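You operate a simulated robot arm through the tools that you are given. There is no shell and no other tool.

You run a simulated robot arm. Do the job below in one go: nothing can be reset, and whatever is moved stays where it is left.

JOB
Wind the yellow ribbon back and take the grey spool out.
Fine: all of it back on the yellow spool; brake off to wind and on again after; small guide lever back to the black dish; grey spool in the orange tray.
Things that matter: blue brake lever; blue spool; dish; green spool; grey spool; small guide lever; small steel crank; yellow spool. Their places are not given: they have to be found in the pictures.

It is judged by the outcome, as a careful person would: the job done as asked, and still so three seconds after it is handed in. It fails if anything else is knocked over, pushed out of place, dropped, spilled or broken.

ROBOT AND FRAMES
A 6-joint arm with a two-finger gripper, fixed in place. Base frame: the origin is on the floor under the middle of its stand, x ahead of it, y to its left, z up; the work surface is at about z = 0.74. Units: m, degrees, N and s.
With the tool pointing down near the work surface it reaches from about 0.34 to 0.68 m from the base axis. Its first joint turns from -66.0 to 66.0 degrees. Payload 2.45 kg.
The tool frame sits at the grasp point between the pads (the TCP): z along the fingers, y along the line on which they close. The tips reach 0.03 m beyond it. The gripper opens to 0.106 m; its body begins 0.079 m behind the TCP.
Orientation is that of the tool frame in the base frame, as a unit quaternion [x, y, z, w]. With the fingers straight down and closing along the base's y, the tool's x points along the base's -x, its y along +y and its z along -z.

CONTROLS
- The arm moves only by the tool drive_tool. Its argument "rows" is a list of rows, each a list of 6 numbers: the shift along the tool's x, y, z in m, then the turn, a rotation vector about the tool's x, y, z in degrees. In form: [[x, y, z, ax, ay, az], ...]. A call has 1 to 20 rows; each row shifts and turns the commanded pose from where the row before left it, along the tool's axes as they then stand. "jaw" is the closure in counts, from 0 (fully open) to 255 (shut), set as the call begins (left out, the last holds). Each row takes 0.2 s and may step no farther than 0.05 m and 8.6 degrees from the row before; otherwise, or with a gripper value out of range, the whole call is refused. Where a pose cannot be reached the arm comes as near as it can. A force on the tool above 40 N (or 10 N above the force at the start of the call, whichever is more), or a blocked arm, ends the call early, and 0.2 s more pass. Each finger travels about 0.153 m/s and halts on what it meets, pressing with about 35 N; the grip force reading is that of the motor and also rises with nothing between the fingers. The clock runs only during rows and for 0.2 s after the last one: add rows that do not move to give the fingers time. The reply holds the time, the measured pose of the TCP, the force on the tool along the base axes, the opening and the grip force, in the units named above and with some noise, with the torque about the TCP (base axes, N m) and any sound that the robot's microphone picked up.
- Cameras (640 x 400 px; columns grow to the right, rows downward): "scene" is fixed at [0.0692, 0.4267, 1.4029]; the picture's right is [-0.62, -0.79, 0.00], its down [-0.46, 0.36, -0.81] and it looks along [0.64, -0.50, -0.58] (base axes); focal length 357 px, centre (320, 200). "wrist" rides on the gripper at [0.076, -0.002, -0.106] in the tool frame; the picture's right is [0.02, 1.00, 0.00], its down [-0.78, 0.02, -0.62] and it looks along [-0.62, 0.01, 0.78] (tool axes); focal length 247 px, centre (320, 200).
- get_image(camera): a new picture of that camera. No time passes.
- point_at(camera, pixels): for up to 12 pixels [column, row] of the newest picture of that camera ("zoom" is the newest enlarged one), the place [x, y, z] in the base frame of the surface seen there, good to about 0.003 m. No time passes.
- zoom(camera, box): a new picture of the part [left, top, right, bottom] of that camera's present view, enlarged. No time passes.
- hand_in(): hands the job in; it is judged then, once.

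Unless the task says otherwise, let go and move clear before handing in.

The tools are called after "Emit:" by a JSON object that holds its "name" and its "arguments". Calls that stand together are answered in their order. drive_tool: Moves the arm, as the interface text tells. Its arguments: {"type":"object","properties":{"rows":{"type":"array","items":{"type":"array","items":{"type":"number"}}},"jaw":{"type":"number"}},"required":["rows"]} The other tools are called the same way: get_image (camera) takes a picture; point_at (camera, pixels) gives the place of the surface under pixels of a picture; zoom (camera, box) takes an enlarged picture of a part of a camera's view; hand_in () hands the job in.

At the start:

```text
time_s: 0.0
tool_pos: [0.3732, -0.0139, 1.0704]
orientation: [0.0, 1.0, -0.001, 0.0]
wrist_force: [-0.7, 1.0, 0.7]
moment: [0.04, -0.02, -0.01]
opening: 0.106
finger_force: 0.1
```

scene: 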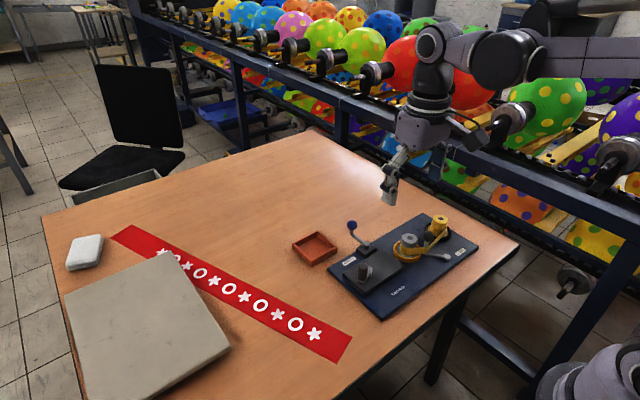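
wrist: 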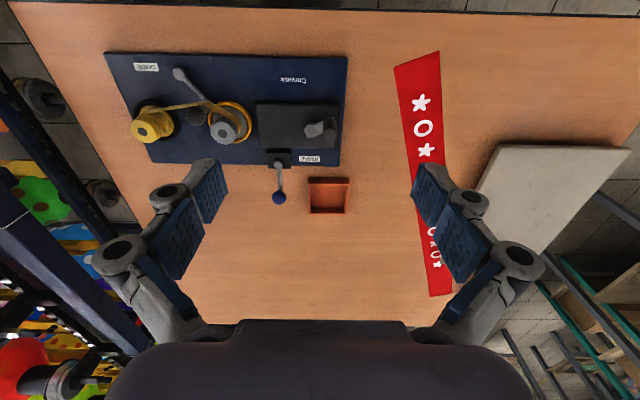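

The scene shows a dark board with the spools around pixels (330-480, 215-320), and an orange tray at (315, 248). I will zoom in on the mechanism from both cameras.

Emit:
{"name": "zoom", "arguments": {"camera": "scene", "box": [280, 200, 490, 330]}}

Emit:
{"name": "zoom", "arguments": {"camera": "wrist", "box": [100, 40, 360, 220]}}

```text
3.05 times, centred on (385, 265) of scene
```

zoom: 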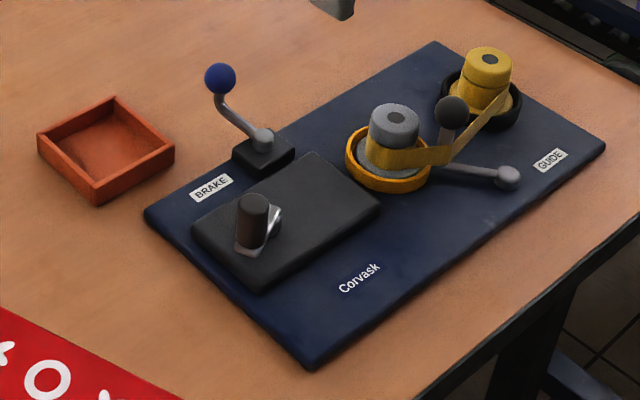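

```text
2.22 times, centred on (230, 130) of wrist
```

zoom: 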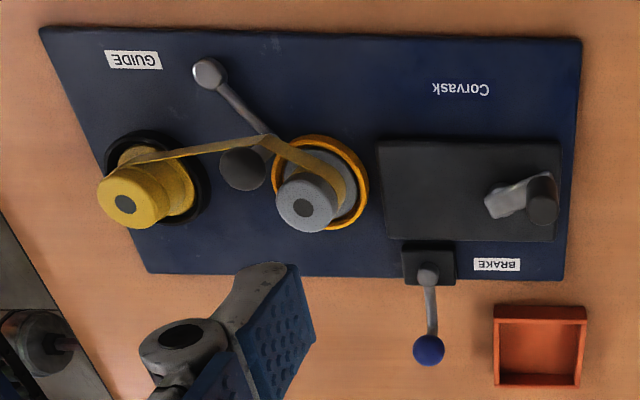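

The zooms show the yellow spool in the black dish, the grey spool in an orange ring, the guide lever with a dark knob between them, the brake with a blue knob, and the crank on a black box. I'll measure their places next.

Emit:
{"name": "point_at", "arguments": {"camera": "zoom", "pixels": [[124, 204], [308, 207], [208, 72], [243, 168], [428, 272], [428, 350], [541, 200], [497, 206], [470, 190], [540, 345], [265, 140], [355, 190]]}}

Emit:
{"name": "zoom", "arguments": {"camera": "scene", "box": [380, 205, 480, 270]}}

```text
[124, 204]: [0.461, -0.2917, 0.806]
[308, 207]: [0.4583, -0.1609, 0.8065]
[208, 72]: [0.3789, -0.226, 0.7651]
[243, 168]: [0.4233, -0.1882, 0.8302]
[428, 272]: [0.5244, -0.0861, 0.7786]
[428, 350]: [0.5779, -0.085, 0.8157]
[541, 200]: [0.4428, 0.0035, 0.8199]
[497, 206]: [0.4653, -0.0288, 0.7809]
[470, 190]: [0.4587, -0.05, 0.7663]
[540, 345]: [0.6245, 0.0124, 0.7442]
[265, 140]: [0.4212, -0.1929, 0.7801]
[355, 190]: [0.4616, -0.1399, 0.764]
```

```text
6.15 times, centred on (430, 238) of scene
```

zoom: 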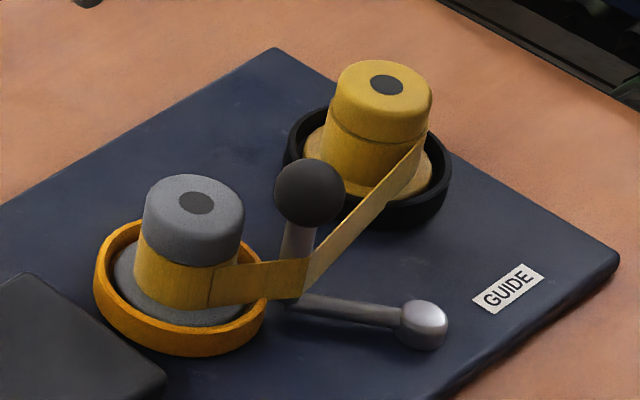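

I have rough positions for everything. Next I'll zoom in on the crank and brake in both views to understand how they work.

Emit:
{"name": "zoom", "arguments": {"camera": "scene", "box": [330, 215, 410, 300]}}

Emit:
{"name": "zoom", "arguments": {"camera": "wrist", "box": [250, 90, 360, 220]}}

Emit:
{"name": "zoom", "arguments": {"camera": "wrist", "box": [120, 50, 260, 160]}}

```text
4.71 times, centred on (370, 258) of scene
```

zoom: 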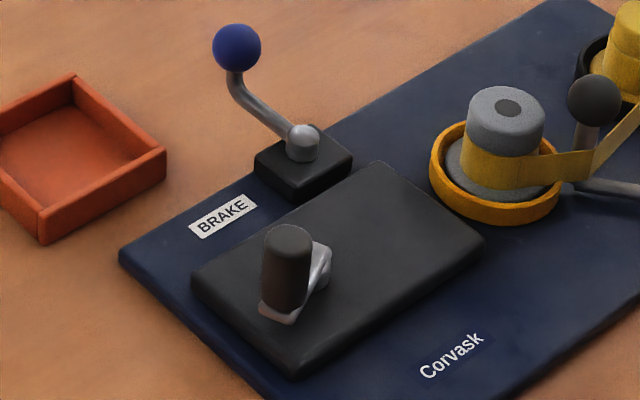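

```text
3.08 times, centred on (305, 155) of wrist
```

zoom: 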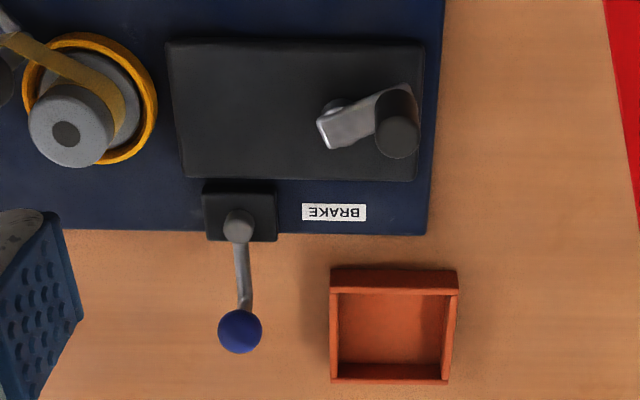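

```text
3.64 times, centred on (190, 105) of wrist
```

zoom: 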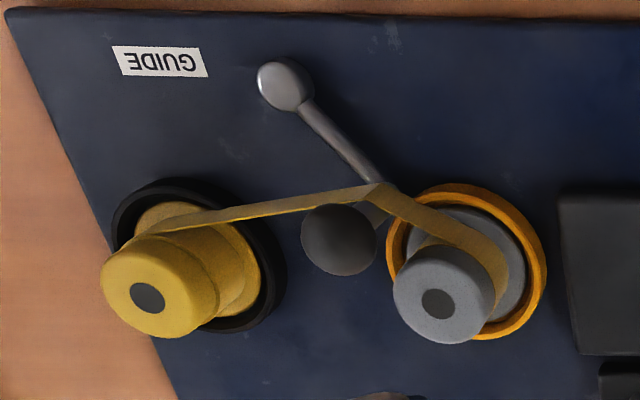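

The brake lever points in +x with its pivot near (0.524,-0.086), and the crank handle is near (0.443,0.004). I'm moving the gripper closer above the crank and brake for a more accurate look.

Emit:
{"name": "drive_tool", "arguments": {"rows": [[-0.03, 0, 0.035, 0, 0, 0], [-0.03, 0, 0.035, 0, 0, 0], [-0.03, -0.01, 0.035, 0, 0, 0], [-0.01, -0.01, 0.02, 0, 0, 0], [0, 0, 0, 0, 0, 0]], "jaw": 0}}

Emit:
{"name": "get_image", "arguments": {"camera": "wrist"}}

Emit:
{"name": "get_image", "arguments": {"camera": "scene"}}

```text
time_s: 1.2
tool_pos: [0.4748, -0.0316, 0.9436]
orientation: [0.0, 1.0, 0.0, 0.0]
wrist_force: [0.3, 0.2, 0.4]
moment: [-0.01, 0.01, 0.01]
opening: 0.1058
finger_force: 0.1
```

```text
taken
```

wrist: 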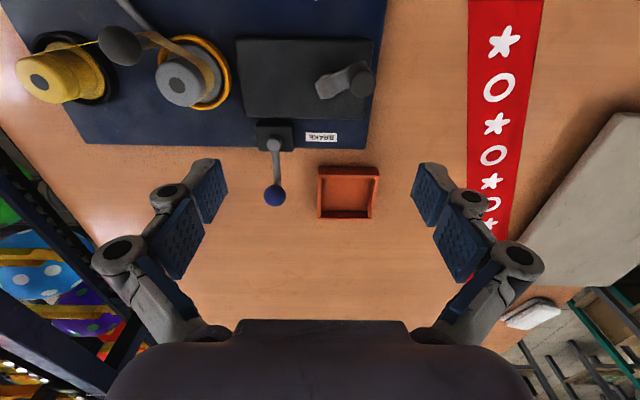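

```text
taken
```

scene: 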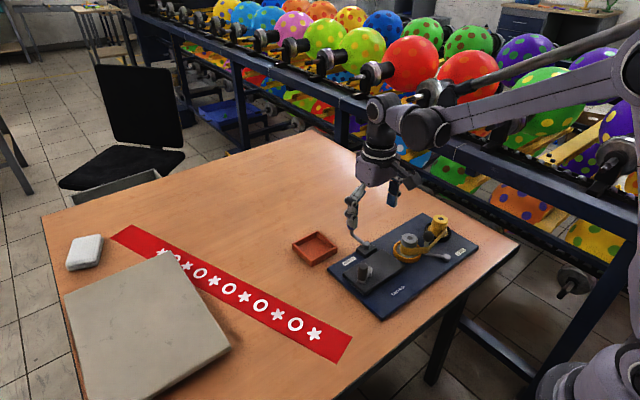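

The crank is now at wrist pixels (315-375, 60-100) and the brake at (255-290, 125-205). I'll zoom in and measure both.

Emit:
{"name": "zoom", "arguments": {"camera": "wrist", "box": [230, 30, 390, 130]}}

```text
4.00 times, centred on (310, 80) of wrist
```

zoom: 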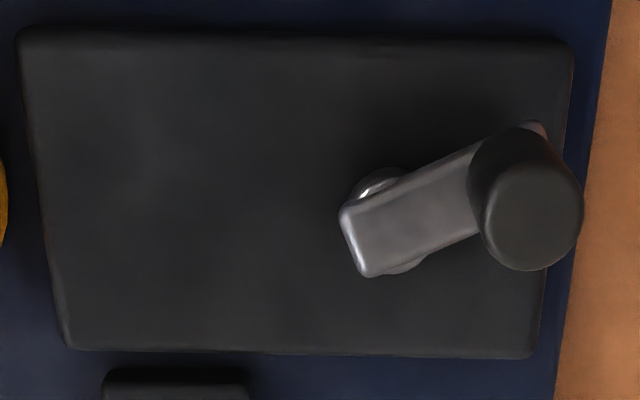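

Emit:
{"name": "point_at", "arguments": {"camera": "zoom", "pixels": [[385, 225], [360, 200], [353, 240], [440, 195], [532, 225], [500, 240], [575, 210], [532, 190], [532, 262], [485, 150], [300, 200], [460, 180]]}}

Emit:
{"name": "zoom", "arguments": {"camera": "wrist", "box": [230, 110, 350, 220]}}

```text
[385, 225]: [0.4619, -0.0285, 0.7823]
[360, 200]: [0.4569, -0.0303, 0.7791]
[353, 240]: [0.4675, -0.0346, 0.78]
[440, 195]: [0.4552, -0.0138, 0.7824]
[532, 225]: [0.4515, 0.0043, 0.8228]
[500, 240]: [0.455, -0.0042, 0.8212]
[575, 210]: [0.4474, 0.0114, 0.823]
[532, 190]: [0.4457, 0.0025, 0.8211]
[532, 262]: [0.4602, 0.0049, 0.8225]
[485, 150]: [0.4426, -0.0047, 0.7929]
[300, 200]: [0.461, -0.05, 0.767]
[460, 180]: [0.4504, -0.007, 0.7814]
```

```text
3.64 times, centred on (290, 165) of wrist
```

zoom: 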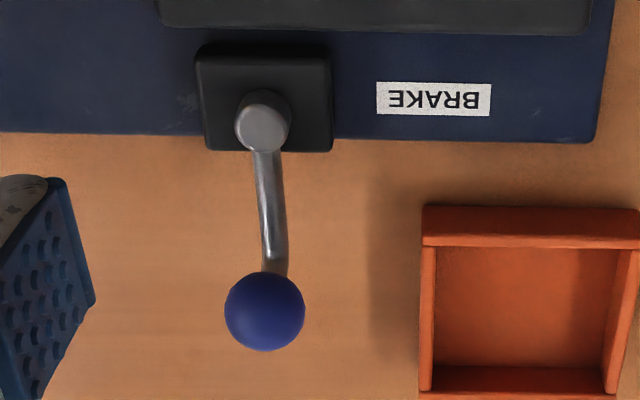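

The crank hub is near (0.464,-0.027) and the handle's centre near (0.453,0.004), with its top at z 0.822. Now I'll measure the brake parts in this zoom.

Emit:
{"name": "point_at", "arguments": {"camera": "zoom", "pixels": [[263, 125], [265, 95], [265, 300], [265, 345], [230, 310], [300, 310], [268, 200], [275, 245], [215, 60], [325, 140], [435, 98], [265, 275]]}}

Emit:
{"name": "zoom", "arguments": {"camera": "scene", "box": [320, 205, 420, 270]}}

```text
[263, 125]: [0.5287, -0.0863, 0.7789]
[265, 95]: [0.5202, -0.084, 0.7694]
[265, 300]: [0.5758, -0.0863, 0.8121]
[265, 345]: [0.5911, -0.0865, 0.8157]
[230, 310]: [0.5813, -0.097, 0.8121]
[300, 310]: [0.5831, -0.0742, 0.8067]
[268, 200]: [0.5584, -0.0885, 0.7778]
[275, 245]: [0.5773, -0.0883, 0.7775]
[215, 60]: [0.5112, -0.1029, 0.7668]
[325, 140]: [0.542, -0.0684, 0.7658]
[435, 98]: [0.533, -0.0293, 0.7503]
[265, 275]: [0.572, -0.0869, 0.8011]
```

```text
6.15 times, centred on (370, 238) of scene
```

zoom: 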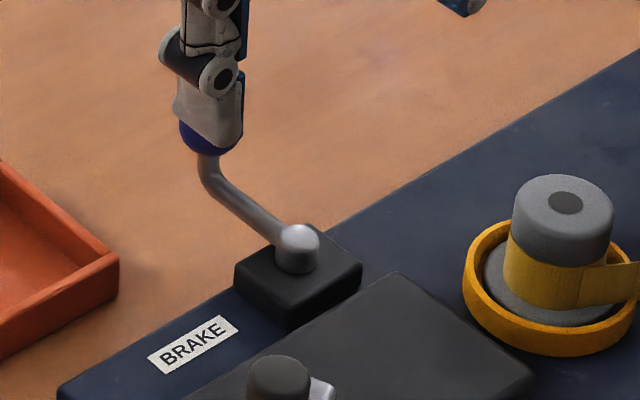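

The brake lever is a horizontal arm turning about the vertical pivot at (0.527,-0.086), with an upright post and a blue ball centred near (0.582,-0.086,0.808). I'll part-close the jaw and move above the ball.

Emit:
{"name": "drive_tool", "arguments": {"rows": [[-0.0268, -0.0136, 0.0209, 0, 0, 0], [-0.0268, -0.0136, 0.0209, 0, 0, 0], [-0.0268, -0.0136, 0.0209, 0, 0, 0], [-0.0268, -0.0136, 0.0209, 0, 0, 0], [0, 0, 0, 0, 0, 0]], "jaw": 130}}

Emit:
{"name": "get_image", "arguments": {"camera": "wrist"}}

Emit:
{"name": "get_image", "arguments": {"camera": "scene"}}

```text
time_s: 2.4
tool_pos: [0.5821, -0.0891, 0.8613]
orientation: [0.0, 1.0, 0.0, 0.001]
wrist_force: [0.5, 0.9, 0.1]
moment: [0.0, -0.02, 0.04]
opening: 0.0519
finger_force: 0.0
```

```text
taken
```

wrist: 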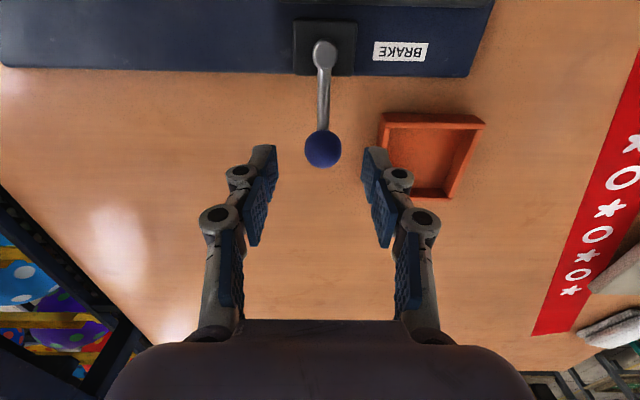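

```text
taken
```

scene: 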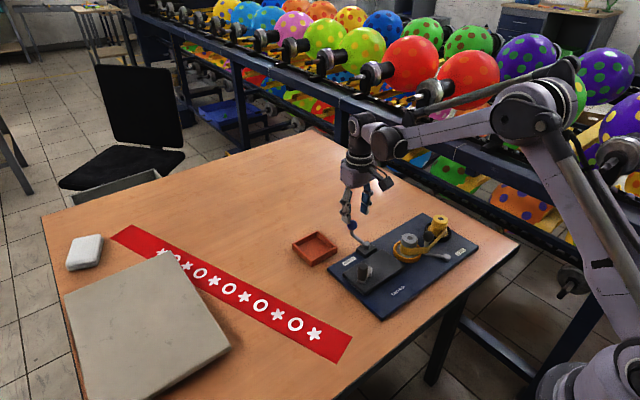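

The blue ball at wrist pixel (323,148) lies between the fingers. I'll measure its edges and the lever before going down.

Emit:
{"name": "point_at", "arguments": {"camera": "wrist", "pixels": [[323, 148], [308, 150], [338, 150], [323, 133], [323, 164], [322, 100], [323, 45], [390, 130], [480, 125], [445, 190]]}}

```text
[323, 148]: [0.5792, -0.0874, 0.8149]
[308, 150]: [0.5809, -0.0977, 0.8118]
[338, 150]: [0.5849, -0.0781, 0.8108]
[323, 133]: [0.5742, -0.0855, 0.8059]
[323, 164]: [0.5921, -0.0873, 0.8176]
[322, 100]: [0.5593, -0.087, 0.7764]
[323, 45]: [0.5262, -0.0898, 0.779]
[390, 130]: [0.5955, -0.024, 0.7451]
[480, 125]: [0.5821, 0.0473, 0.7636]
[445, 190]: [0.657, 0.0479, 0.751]
```

The ball's centre is about (0.584,-0.087,0.805). I'll go straight down so the fingertips straddle the ball just above the arm, then narrow the jaw to a loose cage.

Emit:
{"name": "drive_tool", "arguments": {"rows": [[-0.002, 0.0021, 0.015, 0, 0, 0], [0, 0, 0.015, 0, 0, 0], [0, 0, 0.0125, 0, 0, 0], [0, 0, 0, 0, 0, 0]], "jaw": 130}}

Emit:
{"name": "drive_tool", "arguments": {"rows": [[0, 0, 0, 0, 0, 0], [0, 0, 0, 0, 0, 0]], "jaw": 182}}

Emit:
{"name": "get_image", "arguments": {"camera": "wrist"}}

Emit:
{"name": "zoom", "arguments": {"camera": "scene", "box": [310, 170, 430, 270]}}

```text
time_s: 3.4
tool_pos: [0.5824, -0.0858, 0.8195]
orientation: [0.0, 1.0, 0.0, 0.0]
wrist_force: [-1.1, 0.6, 0.4]
moment: [0.0, 0.01, 0.01]
opening: 0.052
finger_force: 0.1
```

```text
time_s: 4.0
tool_pos: [0.5836, -0.0851, 0.8203]
orientation: [0.0, 1.0, 0.0, 0.001]
wrist_force: [-0.4, 0.4, -0.4]
moment: [-0.02, 0.01, -0.02]
opening: 0.0303
finger_force: 0.1
```

```text
taken
```

wrist: 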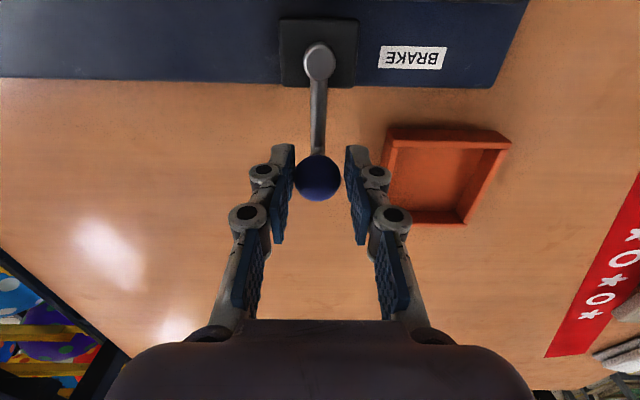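

```text
4.00 times, centred on (370, 220) of scene
```

zoom: 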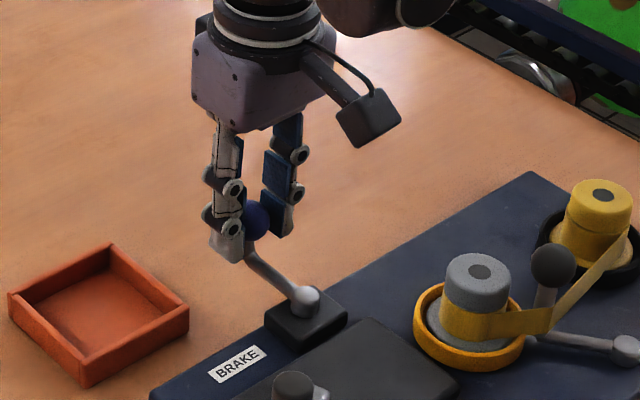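

The ball sits loosely between the fingers. I'll push gently towards +y, the label side, and read the force to see whether the lever turns that way.

Emit:
{"name": "drive_tool", "arguments": {"rows": [[0, 0.003, 0, 0, 0, 0], [0, 0.003, 0, 0, 0, 0], [0, 0.002, 0, 0, 0, 0], [0, 0.002, 0, 0, 0, 0], [0, 0, 0, 0, 0, 0]]}}

Emit:
{"name": "get_image", "arguments": {"camera": "wrist"}}

```text
time_s: 5.2
tool_pos: [0.5828, -0.0776, 0.8185]
orientation: [0.001, 1.0, -0.003, 0.0]
wrist_force: [5.1, -20.0, 5.8]
moment: [-0.43, -0.14, 0.01]
opening: 0.0439
finger_force: 10.7
```

```text
taken
```

wrist: 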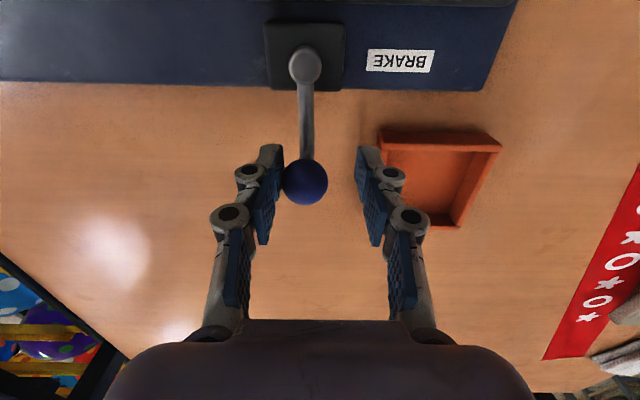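

Pushing +y met a firm 20 N with no turn, so that side is a stop. I'll back off and push gently towards -y.

Emit:
{"name": "drive_tool", "arguments": {"rows": [[0, -0.005, 0, 0, 0, 0], [0, -0.005, 0, 0, 0, 0], [0, -0.002, 0, 0, 0, 0], [0, -0.003, 0, 0, 0, 0], [0, -0.003, 0, 0, 0, 0], [0, -0.003, 0, 0, 0, 0], [0, 0, 0, 0, 0, 0]]}}

Emit:
{"name": "get_image", "arguments": {"camera": "wrist"}}

```text
time_s: 6.8
tool_pos: [0.5825, -0.097, 0.8197]
orientation: [-0.001, 1.0, 0.0, 0.0]
wrist_force: [-0.2, -0.6, 0.1]
moment: [-0.03, -0.03, -0.01]
opening: 0.0306
finger_force: 0.1
```

```text
taken
```

wrist: 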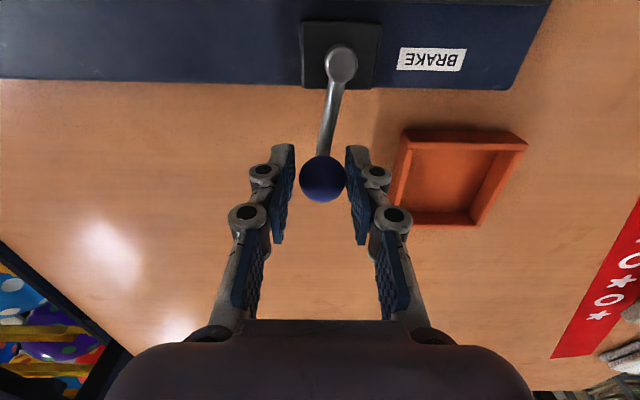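

The lever turned towards -y with almost no force, so the start position was one end stop. I'll follow the arc about the pivot and turn the tool with it, a few steps at a time.

Emit:
{"name": "drive_tool", "arguments": {"rows": [[0.0006, -0.0079, 0, 0, 0, 8], [0.0006, -0.0079, 0, 0, 0, 8], [0.0006, -0.0079, 0, 0, 0, 8], [0, 0, 0, 0, 0, 0]]}}

Emit:
{"name": "get_image", "arguments": {"camera": "wrist"}}

Emit:
{"name": "zoom", "arguments": {"camera": "scene", "box": [310, 170, 430, 270]}}

```text
time_s: 7.8
tool_pos: [0.5764, -0.1199, 0.8187]
orientation: [0.209, 0.978, 0.0, 0.001]
wrist_force: [0.2, -0.3, -0.5]
moment: [-0.01, 0.03, -0.02]
opening: 0.0304
finger_force: 0.0
```

```text
taken
```

wrist: 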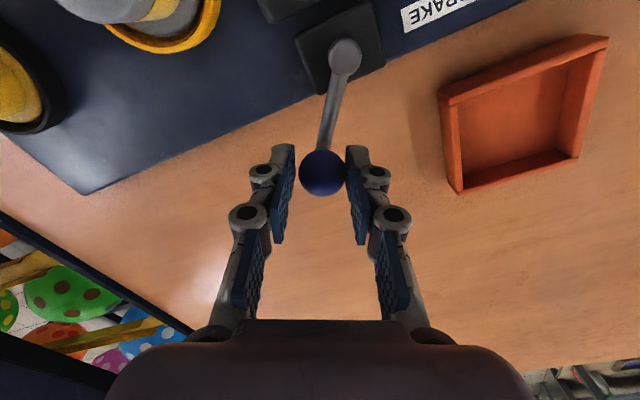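

```text
4.00 times, centred on (370, 220) of scene
```

zoom: 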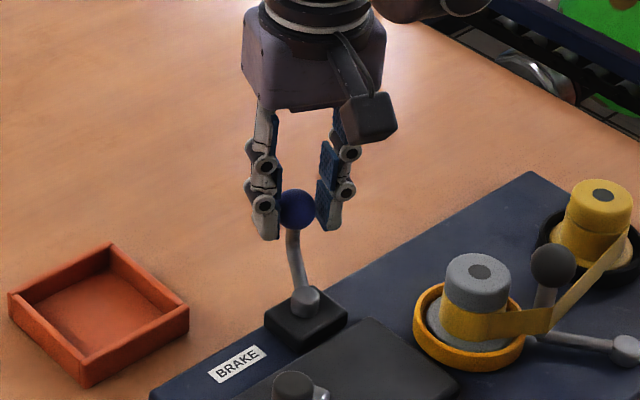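

The lever follows freely at about 30° with no force. I'll continue around the arc looking for the other stop.

Emit:
{"name": "drive_tool", "arguments": {"rows": [[0.0006, -0.0079, 0, 0, 0, 8], [0.0006, -0.0079, 0, 0, 0, 8], [0, 0, 0, 0, 0, 0]]}}

```text
time_s: 8.6
tool_pos: [0.568, -0.132, 0.8196]
orientation: [0.342, 0.94, 0.002, 0.0]
wrist_force: [4.5, 12.5, -0.5]
moment: [0.2, -0.06, 0.07]
opening: 0.0377
finger_force: 5.6
```

The force rose to about 13 N, which suggests the far stop. I'll check the picture for the lever angle.

Emit:
{"name": "get_image", "arguments": {"camera": "wrist"}}

Emit:
{"name": "zoom", "arguments": {"camera": "scene", "box": [310, 170, 430, 270]}}

```text
taken
```

wrist: 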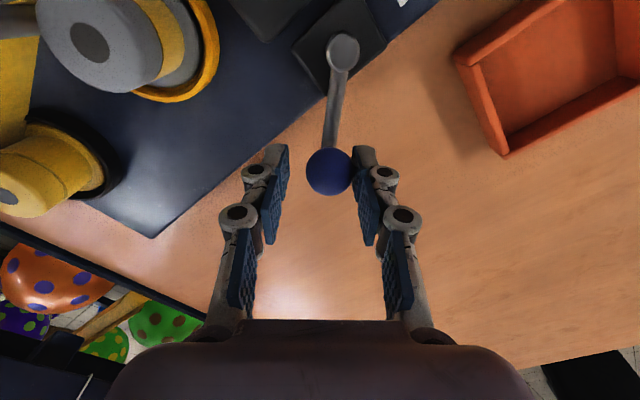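

```text
4.00 times, centred on (370, 220) of scene
```

zoom: 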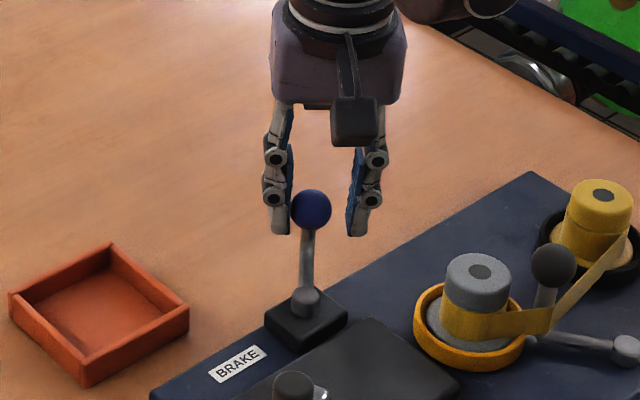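

The lever is at its other stop, about 40° round, which should be brake off. I'll ease off the ball, open the jaw and lift clear.

Emit:
{"name": "drive_tool", "arguments": {"rows": [[0, 0.003, 0, 0, 0, 0], [0, 0.003, 0, 0, 0, 0], [0, 0, 0, 0, 0, 0]], "jaw": 182}}

Emit:
{"name": "drive_tool", "arguments": {"rows": [[0, 0, 0, 0, 0, 0], [0, 0, -0.02, 0, 0, 0], [0, 0, -0.03, 0, 0, 0], [0, 0, -0.03, 0, 0, 0], [0, 0, 0, 0, 0, 0]], "jaw": 140}}

Emit:
{"name": "get_image", "arguments": {"camera": "wrist"}}

Emit:
{"name": "zoom", "arguments": {"camera": "scene", "box": [310, 170, 490, 330]}}

```text
time_s: 9.4
tool_pos: [0.5735, -0.1294, 0.8196]
orientation: [0.343, 0.939, -0.001, 0.001]
wrist_force: [1.8, 0.9, -0.9]
moment: [0.02, 0.0, 0.0]
opening: 0.0319
finger_force: 1.3
```

```text
time_s: 10.6
tool_pos: [0.5716, -0.1279, 0.8994]
orientation: [0.341, 0.94, 0.0, 0.002]
wrist_force: [-0.3, -0.5, 0.4]
moment: [-0.02, 0.0, 0.01]
opening: 0.0478
finger_force: 0.0
```

```text
taken
```

wrist: 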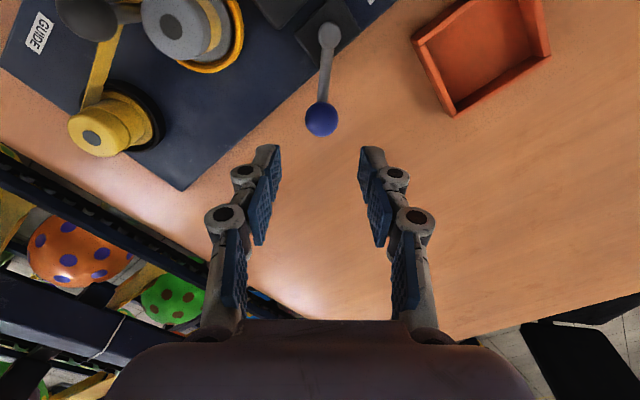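

```text
2.50 times, centred on (400, 250) of scene
```

zoom: 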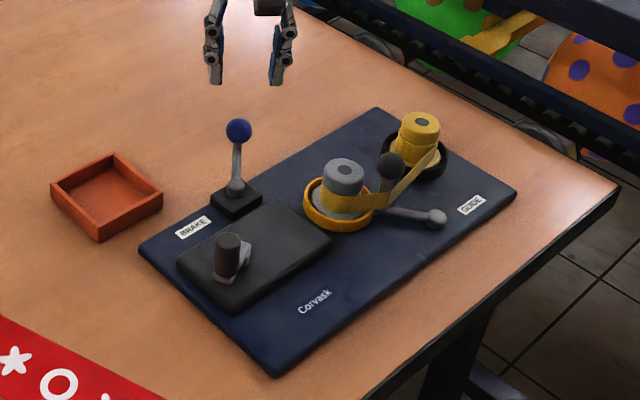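

The brake lever stays at about 40°. I'll record its new place and then head for the crank.

Emit:
{"name": "point_at", "arguments": {"camera": "wrist", "pixels": [[322, 119], [328, 38], [323, 85]]}}

```text
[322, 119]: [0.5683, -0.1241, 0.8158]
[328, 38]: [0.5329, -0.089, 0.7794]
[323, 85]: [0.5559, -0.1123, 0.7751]
```

The brake ball now sits at about (0.573,-0.125). I'll turn the tool back to zero yaw and move above the crank handle at (0.453,0.004).

Emit:
{"name": "drive_tool", "arguments": {"rows": [[0, 0, 0, 0, 0, -8], [0, 0, 0, 0, 0, -8], [0, 0, 0, 0, 0, -8], [0, 0, 0, 0, 0, -8], [0, 0, 0, 0, 0, -8], [0.029, 0.033, 0, 0, 0, 0], [0.029, 0.033, 0, 0, 0, 0], [0.03, 0.033, 0, 0, 0, 0], [0.03, 0.033, 0.01, 0, 0, 0], [0, 0, 0, 0, 0, 0]], "jaw": 140}}

Emit:
{"name": "get_image", "arguments": {"camera": "wrist"}}

```text
time_s: 12.8
tool_pos: [0.4571, 0.0051, 0.8847]
orientation: [0.0, 1.0, 0.0, 0.0]
wrist_force: [0.0, 0.3, 0.6]
moment: [0.01, -0.02, 0.0]
opening: 0.0479
finger_force: 0.1
```

```text
taken
```

wrist: 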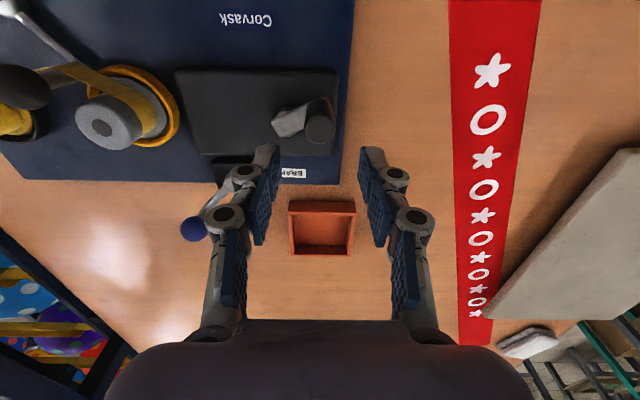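

Emit:
{"name": "zoom", "arguments": {"camera": "wrist", "box": [240, 70, 360, 160]}}

```text
4.44 times, centred on (300, 115) of wrist
```

zoom: 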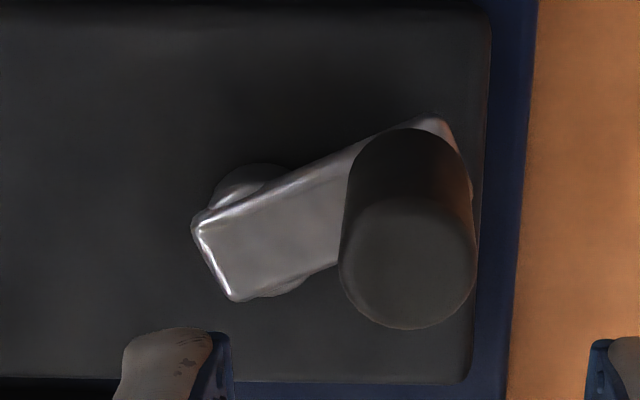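

The handle's top is at about zoom pixel (410,262) and the hub disc is centred near (262,230). I'll measure these points.

Emit:
{"name": "point_at", "arguments": {"camera": "zoom", "pixels": [[408, 262], [342, 262], [474, 262], [408, 200], [408, 324], [240, 180], [285, 287], [262, 230], [215, 265], [205, 230], [345, 200], [232, 296]]}}

```text
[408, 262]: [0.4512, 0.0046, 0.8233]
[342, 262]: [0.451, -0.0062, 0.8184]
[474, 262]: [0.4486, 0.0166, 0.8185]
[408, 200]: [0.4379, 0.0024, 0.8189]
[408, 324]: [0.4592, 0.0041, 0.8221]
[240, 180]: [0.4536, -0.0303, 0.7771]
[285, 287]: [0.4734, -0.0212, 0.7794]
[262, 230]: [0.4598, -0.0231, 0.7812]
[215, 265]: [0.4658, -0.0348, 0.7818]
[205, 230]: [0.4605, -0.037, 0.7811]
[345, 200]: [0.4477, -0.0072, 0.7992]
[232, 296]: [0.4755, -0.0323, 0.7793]
```

The handle centre is about (0.4515,0.0045) with a diameter of about 0.022, and the hub is about (0.463,-0.026). I'll descend over the handle and close on it.

Emit:
{"name": "drive_tool", "arguments": {"rows": [[0.0056, -0.0006, 0.02, 0, 0, 0], [0, 0, 0.02, 0, 0, 0], [0, 0, 0.021, 0, 0, 0], [0, 0, 0, 0, 0, 0]], "jaw": 140}}

Emit:
{"name": "get_image", "arguments": {"camera": "wrist"}}

Emit:
{"name": "zoom", "arguments": {"camera": "scene", "box": [310, 200, 430, 310]}}

```text
time_s: 13.8
tool_pos: [0.4505, 0.0024, 0.8265]
orientation: [0.0, 1.0, 0.0, 0.0]
wrist_force: [-0.4, -1.0, 0.0]
moment: [-0.02, 0.01, 0.03]
opening: 0.0477
finger_force: 0.2
```

```text
taken
```

wrist: 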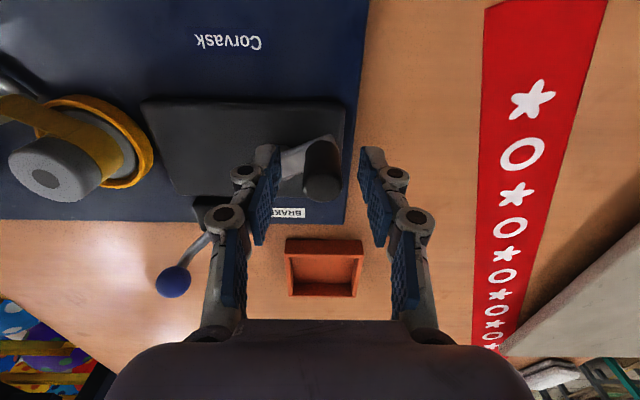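

```text
3.64 times, centred on (370, 255) of scene
```

zoom: 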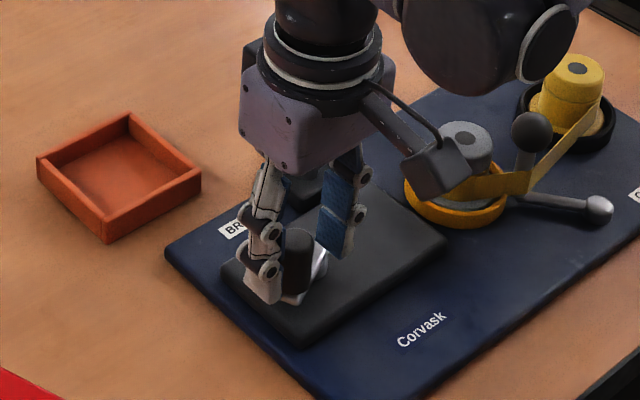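

The handle at wrist pixel (322,180) is centred between the pads. I'll close the jaw on it.

Emit:
{"name": "drive_tool", "arguments": {"rows": [[0, 0, 0.002, 0, 0, 0], [0, 0, 0, 0, 0, 0], [0, 0, 0, 0, 0, 0]], "jaw": 255}}

Emit:
{"name": "get_image", "arguments": {"camera": "wrist"}}

```text
time_s: 14.6
tool_pos: [0.4486, 0.0047, 0.8247]
orientation: [-0.001, 1.0, 0.001, 0.0]
wrist_force: [-3.6, 9.2, 30.4]
moment: [0.34, 0.04, 0.07]
opening: 0.022
finger_force: 34.9
```

```text
taken
```

wrist: 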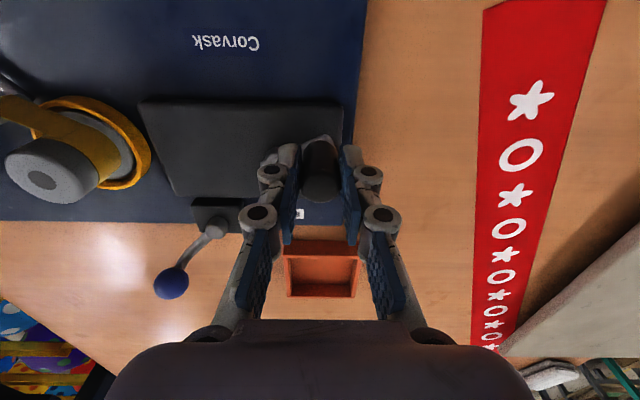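

The 0.022 opening shows the handle is held, but the 30 N upward force suggests the tips are pressing on the crank plate. I'll open, lift a little and grip again.

Emit:
{"name": "drive_tool", "arguments": {"rows": [[0, 0, 0, 0, 0, 0], [0, 0, -0.003, 0, 0, 0], [0, 0, -0.003, 0, 0, 0], [0, 0, 0, 0, 0, 0]], "jaw": 170}}

Emit:
{"name": "drive_tool", "arguments": {"rows": [[0, 0, 0, 0, 0, 0], [0, 0, 0, 0, 0, 0], [0, 0, 0, 0, 0, 0]], "jaw": 255}}

```text
time_s: 15.6
tool_pos: [0.4493, 0.003, 0.8306]
orientation: [-0.001, 1.0, 0.0, 0.0]
wrist_force: [-0.3, -0.6, 0.0]
moment: [-0.01, 0.01, -0.01]
opening: 0.0352
finger_force: 0.0
```

```text
time_s: 16.4
tool_pos: [0.45, 0.0026, 0.8309]
orientation: [0.0, 1.0, 0.001, 0.0]
wrist_force: [-4.0, 8.3, 2.6]
moment: [0.29, 0.04, 0.0]
opening: 0.0217
finger_force: 34.4
```

The grip is clean now, with a vertical force of only 2.6 N. I'll try a small counter-clockwise turn (seen from above), which should draw ribbon onto the yellow spool if the gearing is direct, and read the forces.

Emit:
{"name": "drive_tool", "arguments": {"rows": [[0, 0.0015, 0, 0, 0, 0], [0.0025, -0.001, 0, 0, 0, 0], [0.0026, -0.0014, 0, 0, 0, 0], [0.0024, -0.0015, 0, 0, 0, 0], [0, 0, 0, 0, 0, 0]], "jaw": 255}}

Emit:
{"name": "zoom", "arguments": {"camera": "scene", "box": [380, 200, 480, 270]}}

Emit:
{"name": "get_image", "arguments": {"camera": "wrist"}}

```text
time_s: 17.6
tool_pos: [0.4422, -0.0005, 0.832]
orientation: [0.001, 1.0, -0.002, 0.001]
wrist_force: [9.6, -11.2, 23.0]
moment: [-0.33, -0.04, 0.0]
opening: 0.0218
finger_force: 34.5
```

```text
5.71 times, centred on (430, 235) of scene
```

zoom: 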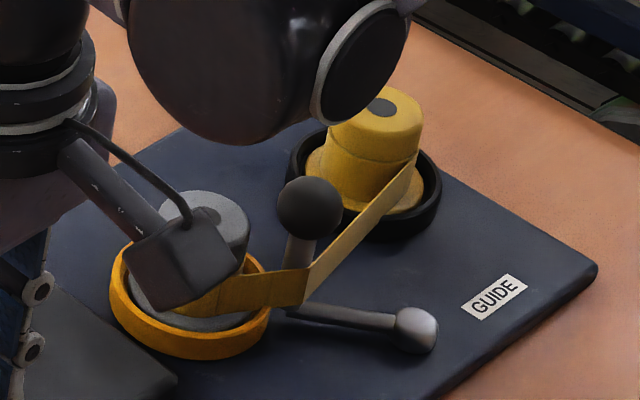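

```text
taken
```

wrist: 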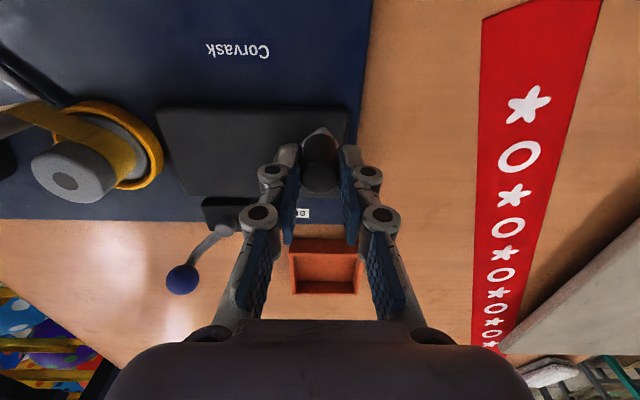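

The crank moved counter-clockwise with little tangential resistance. The force is mostly radial, so my circle is a few mm too wide here. I'll ease inward and upward and re-read the forces.

Emit:
{"name": "drive_tool", "arguments": {"rows": [[-0.0017, -0.0025, -0.002, 0, 0, 0], [0, 0, 0, 0, 0, 0]]}}

```text
time_s: 18.2
tool_pos: [0.443, -0.0006, 0.8337]
orientation: [-0.001, 1.0, 0.001, 0.0]
wrist_force: [-0.7, -0.8, 0.5]
moment: [-0.01, 0.03, 0.01]
opening: 0.022
finger_force: 34.8
```

Forces are near zero now, so the handle is at about (0.443,-0.0006), or 128° about the hub. I'll continue counter-clockwise for 45° and check the ribbon.

Emit:
{"name": "drive_tool", "arguments": {"rows": [[0.0059, -0.0061, 0, 0, 0, 0], [0.0042, -0.0074, 0, 0, 0, 0], [0.0021, -0.0082, 0, 0, 0, 0], [0, 0, 0, 0, 0, 0]]}}

Emit:
{"name": "zoom", "arguments": {"camera": "scene", "box": [380, 200, 480, 270]}}

Emit:
{"name": "get_image", "arguments": {"camera": "wrist"}}

```text
time_s: 19.2
tool_pos: [0.4307, -0.025, 0.8344]
orientation: [0.0, 1.0, -0.001, -0.001]
wrist_force: [-1.0, -0.7, 5.2]
moment: [-0.05, 0.99, -0.01]
opening: 0.0218
finger_force: 34.8
```

```text
5.71 times, centred on (430, 235) of scene
```

zoom: 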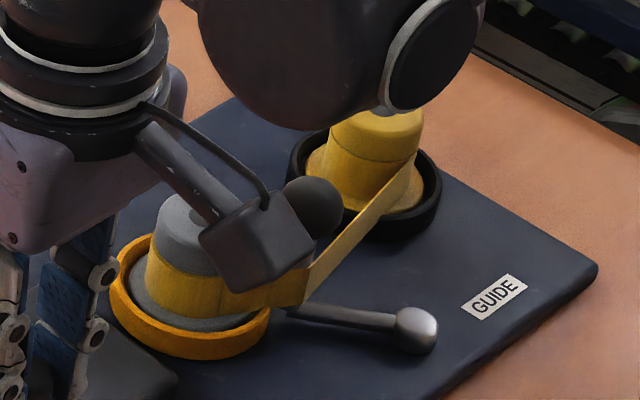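

```text
taken
```

wrist: 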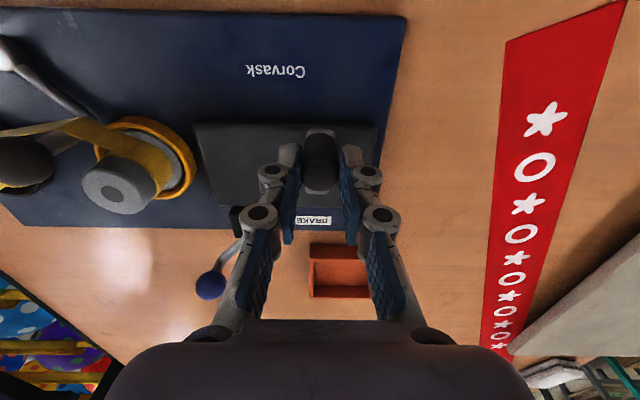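

The crank is now at about 175° with small forces, and the free ribbon still runs to the grey spool. I'll continue counter-clockwise for another 90° and check forces.

Emit:
{"name": "drive_tool", "arguments": {"rows": [[-0.00039, -0.01016, 0, 0, 0, 0], [-0.00351, -0.00954, 0, 0, 0, 0], [-0.00629, -0.00799, 0, 0, 0, 0], [-0.00845, -0.00566, 0, 0, 0, 0], [-0.00978, -0.00277, 0, 0, 0, 0], [0, 0, 0, 0, 0, 0]]}}

Emit:
{"name": "zoom", "arguments": {"camera": "scene", "box": [370, 200, 480, 275]}}

Emit:
{"name": "get_image", "arguments": {"camera": "wrist"}}

```text
time_s: 20.6
tool_pos: [0.4588, -0.0566, 0.8339]
orientation: [-0.001, 1.0, 0.001, 0.0]
wrist_force: [1.6, 10.8, 31.6]
moment: [0.35, -0.1, 0.02]
opening: 0.0219
finger_force: 35.4
```

```text
5.33 times, centred on (425, 238) of scene
```

zoom: 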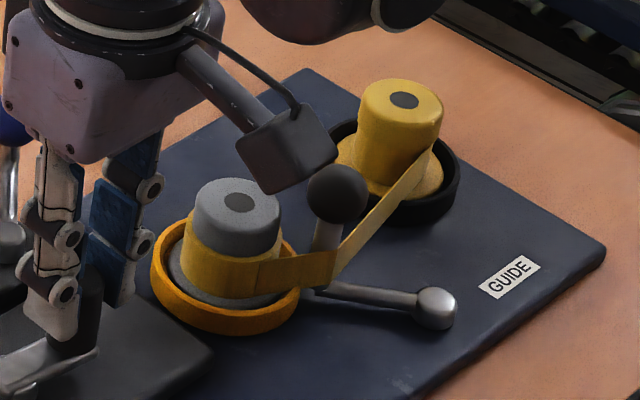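

```text
taken
```

wrist: 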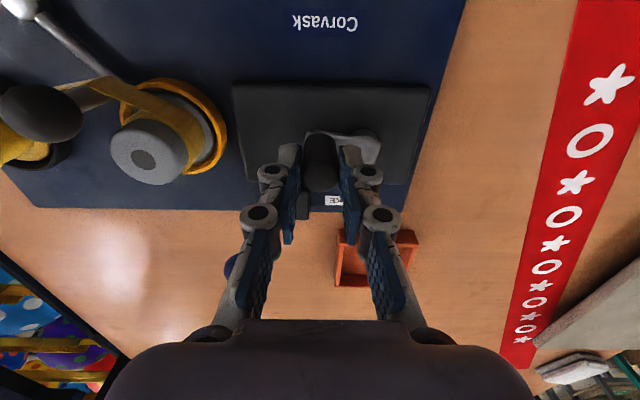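

The force at this point (10.8 N in +y) again says my circle is about 3 mm too wide. Fitting the low-force points gives a hub near (0.460,-0.0245) and a radius of about 0.030. I'll ease inward and recheck.

Emit:
{"name": "drive_tool", "arguments": {"rows": [[0, 0.0027, -0.001, 0, 0, 0], [0, 0, 0, 0, 0, 0]]}}

Emit:
{"name": "zoom", "arguments": {"camera": "wrist", "box": [220, 60, 440, 220]}}

```text
time_s: 21.2
tool_pos: [0.4584, -0.0562, 0.8337]
orientation: [-0.001, 1.0, -0.001, 0.001]
wrist_force: [-0.5, 1.9, -0.2]
moment: [0.08, -0.38, 0.03]
opening: 0.022
finger_force: 34.6
```

```text
2.50 times, centred on (330, 140) of wrist
```

zoom: 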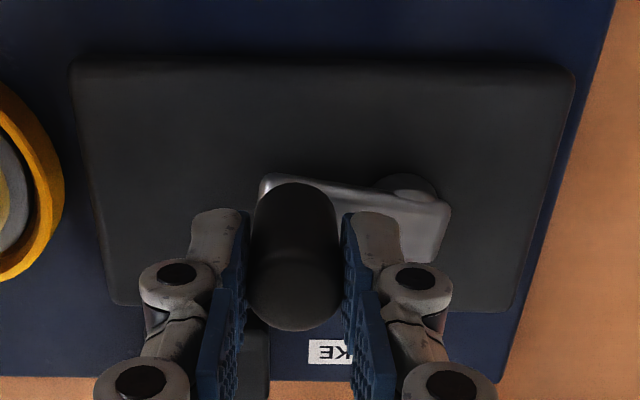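

The measured tool position barely changed while the force vanished, so the readings themselves track the handle. A refit gives hub (0.462,-0.0255) and radius 0.0315. I'll continue counter-clockwise another 90°.

Emit:
{"name": "drive_tool", "arguments": {"rows": [[-0.00985, 0.00038, 0, 0, 0, 0], [-0.00925, 0.0034, 0, 0, 0, 0], [-0.00774, 0.0061, 0, 0, 0, 0], [-0.00549, 0.00819, 0, 0, 0, 0], [-0.00268, 0.00948, 0, 0, 0, 0], [0, 0, 0, 0, 0, 0]]}}

Emit:
{"name": "zoom", "arguments": {"camera": "scene", "box": [370, 200, 480, 275]}}

```text
time_s: 22.6
tool_pos: [0.4942, -0.0281, 0.8346]
orientation: [0.0, 1.0, -0.001, 0.001]
wrist_force: [5.7, 0.1, -0.7]
moment: [0.1, -0.17, 0.03]
opening: 0.0218
finger_force: 35.1
```

```text
5.33 times, centred on (425, 238) of scene
```

zoom: 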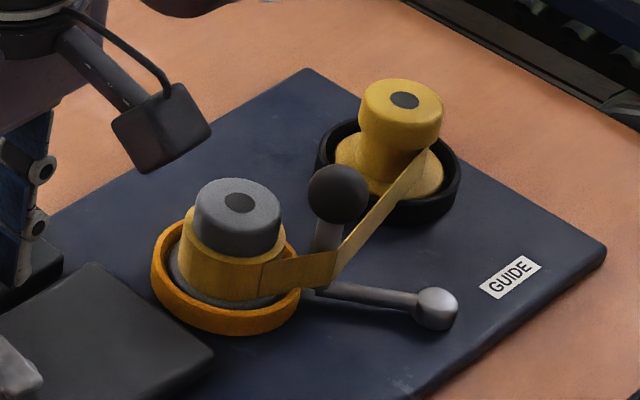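

Comparing the views, the yellow spool's waist is now thinner and the grey spool's winding is fatter, so counter-clockwise feeds the wrong way. I'll reverse and wind clockwise, starting with half a turn.

Emit:
{"name": "drive_tool", "arguments": {"rows": [[0.00268, -0.00948, 0, 0, 0, 0], [0.00549, -0.00819, 0, 0, 0, 0], [0.00774, -0.0061, 0, 0, 0, 0], [0.00925, -0.0034, 0, 0, 0, 0], [0.00985, -0.00038, 0, 0, 0, 0], [0.00948, 0.00268, 0, 0, 0, 0], [0.00819, 0.00549, 0, 0, 0, 0], [0.0061, 0.00774, 0, 0, 0, 0], [0.0034, 0.00925, 0, 0, 0, 0], [0.00038, 0.00985, 0, 0, 0, 0], [0, 0, 0, 0, 0, 0]]}}

Emit:
{"name": "zoom", "arguments": {"camera": "scene", "box": [370, 200, 480, 275]}}

Emit:
{"name": "get_image", "arguments": {"camera": "wrist"}}

```text
time_s: 25.0
tool_pos: [0.4332, -0.022, 0.8337]
orientation: [0.0, 1.0, 0.0, -0.001]
wrist_force: [-5.8, 1.7, 0.6]
moment: [0.16, 0.92, -0.01]
opening: 0.0218
finger_force: 35.7
```

```text
5.33 times, centred on (425, 238) of scene
```

zoom: 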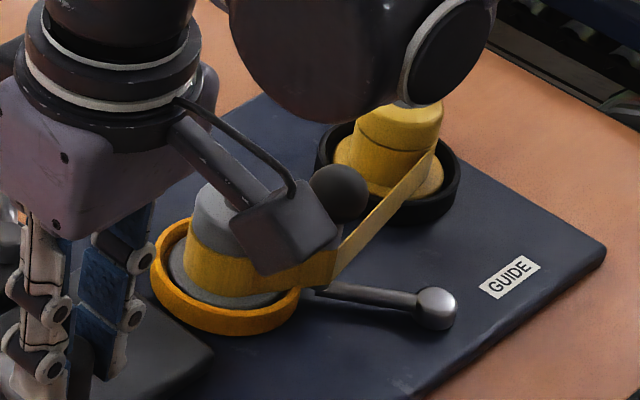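

```text
taken
```

wrist: 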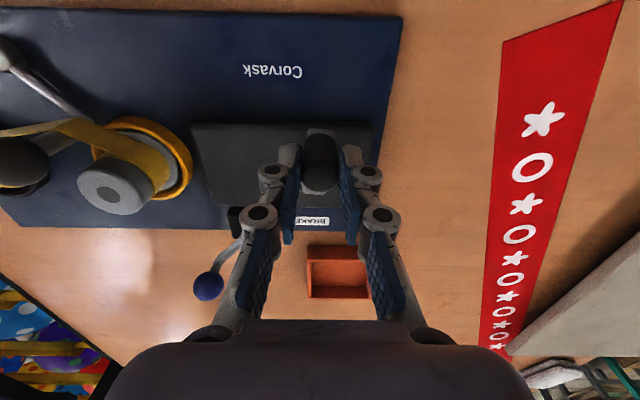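

Clockwise is taking ribbon off the grey spool, and the forces are small. I'll do one full clockwise turn and check again.

Emit:
{"name": "drive_tool", "arguments": {"rows": [[-0.00268, 0.00948, 0, 0, 0, 0], [-0.00549, 0.00819, 0, 0, 0, 0], [-0.00774, 0.0061, 0, 0, 0, 0], [-0.00925, 0.0034, 0, 0, 0, 0], [-0.00985, 0.00038, 0, 0, 0, 0], [-0.00948, -0.00268, 0, 0, 0, 0], [-0.00819, -0.00549, 0, 0, 0, 0], [-0.0061, -0.00774, 0, 0, 0, 0], [-0.0034, -0.00925, 0, 0, 0, 0], [-0.00038, -0.00985, 0, 0, 0, 0], [0, 0, 0, 0, 0, 0]]}}

Emit:
{"name": "zoom", "arguments": {"camera": "scene", "box": [370, 200, 480, 275]}}

```text
time_s: 27.4
tool_pos: [0.4958, -0.029, 0.8349]
orientation: [0.0, 1.0, -0.002, 0.002]
wrist_force: [16.0, -3.5, 17.7]
moment: [-0.22, -0.39, 0.0]
opening: 0.0214
finger_force: 34.6
```

```text
5.33 times, centred on (425, 238) of scene
```

zoom: 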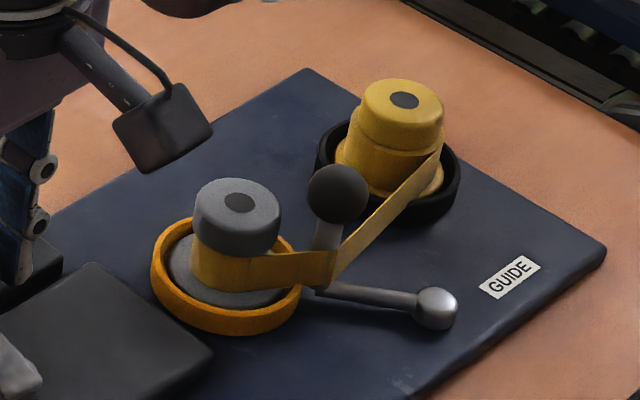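

The grey spool's winding is thinner than its cap now and the yellow is filling. A 16 N x-force shows the handle sitting slightly off in the pads, so I'll recentre by 2 mm and do another half turn clockwise.

Emit:
{"name": "drive_tool", "arguments": {"rows": [[-0.002, 0, 0, 0, 0, 0], [0.00273, -0.00963, 0, 0, 0, 0], [0.00557, -0.00832, 0, 0, 0, 0], [0.00787, -0.00619, 0, 0, 0, 0], [0.00939, -0.00346, 0, 0, 0, 0], [0.01, -0.00038, 0, 0, 0, 0], [0, 0, 0, 0, 0, 0]]}}

Emit:
{"name": "zoom", "arguments": {"camera": "scene", "box": [370, 200, 480, 275]}}

Emit:
{"name": "get_image", "arguments": {"camera": "wrist"}}

```text
time_s: 29.0
tool_pos: [0.458, -0.0567, 0.8338]
orientation: [0.0, 1.0, 0.001, 0.0]
wrist_force: [-0.5, 4.5, 0.6]
moment: [0.17, 0.5, -0.02]
opening: 0.0215
finger_force: 34.8
```

```text
5.33 times, centred on (425, 238) of scene
```

zoom: 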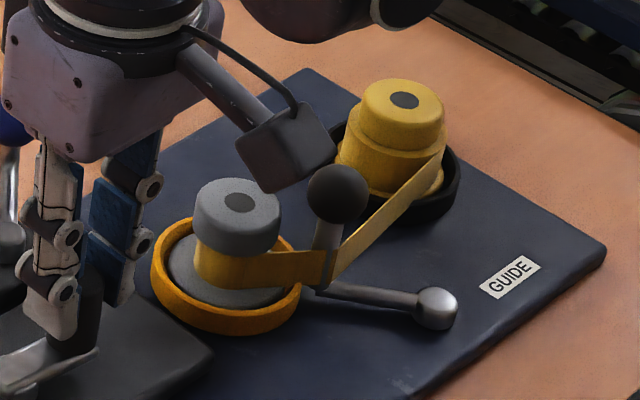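

```text
taken
```

wrist: 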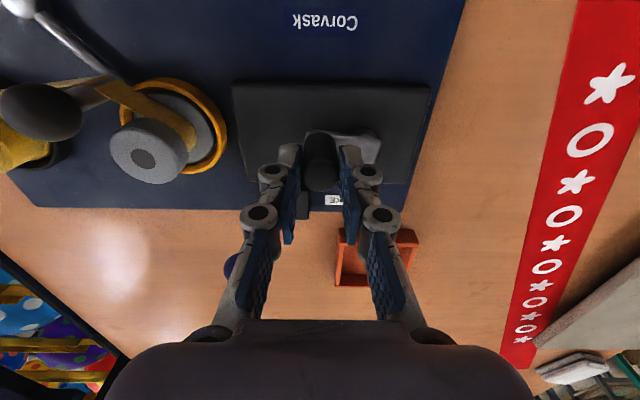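

Forces are small and the grey winding keeps shrinking. I'll continue clockwise another half turn.

Emit:
{"name": "drive_tool", "arguments": {"rows": [[0.00963, 0.00273, 0, 0, 0, 0], [0.00832, 0.00557, 0, 0, 0, 0], [0.00619, 0.00787, 0, 0, 0, 0], [0.00346, 0.00939, 0, 0, 0, 0], [0.00038, 0.01, 0, 0, 0, 0], [-0.00273, 0.00963, 0, 0, 0, 0], [-0.00557, 0.00832, 0, 0, 0, 0], [-0.00787, 0.00619, 0, 0, 0, 0], [-0.00939, 0.00346, 0, 0, 0, 0], [-0.01, 0.00038, 0, 0, 0, 0], [0, 0, 0, 0, 0, 0]]}}

Emit:
{"name": "zoom", "arguments": {"camera": "scene", "box": [370, 200, 480, 275]}}

Emit:
{"name": "zoom", "arguments": {"camera": "wrist", "box": [0, 20, 220, 220]}}

```text
time_s: 31.4
tool_pos: [0.4691, 0.0064, 0.8361]
orientation: [-0.001, 1.0, -0.001, 0.001]
wrist_force: [-3.9, 3.4, 0.1]
moment: [0.05, -0.27, 0.01]
opening: 0.0218
finger_force: 35.0
```

```text
5.33 times, centred on (425, 238) of scene
```

zoom: 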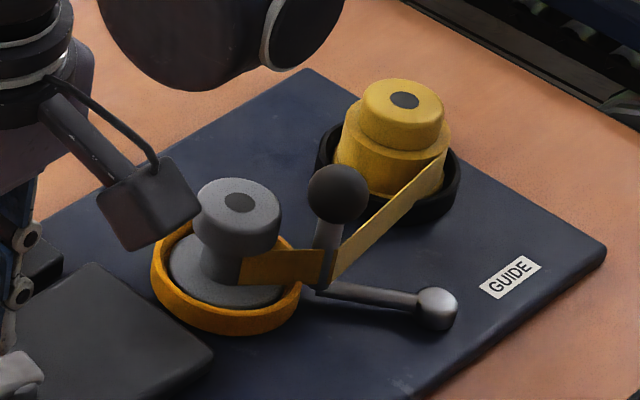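

```text
2.00 times, centred on (110, 120) of wrist
```

zoom: 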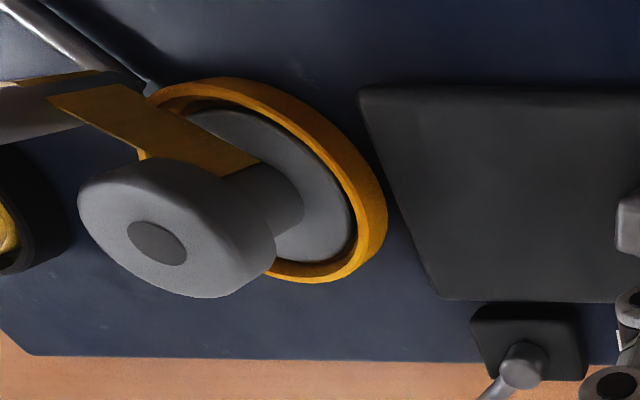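

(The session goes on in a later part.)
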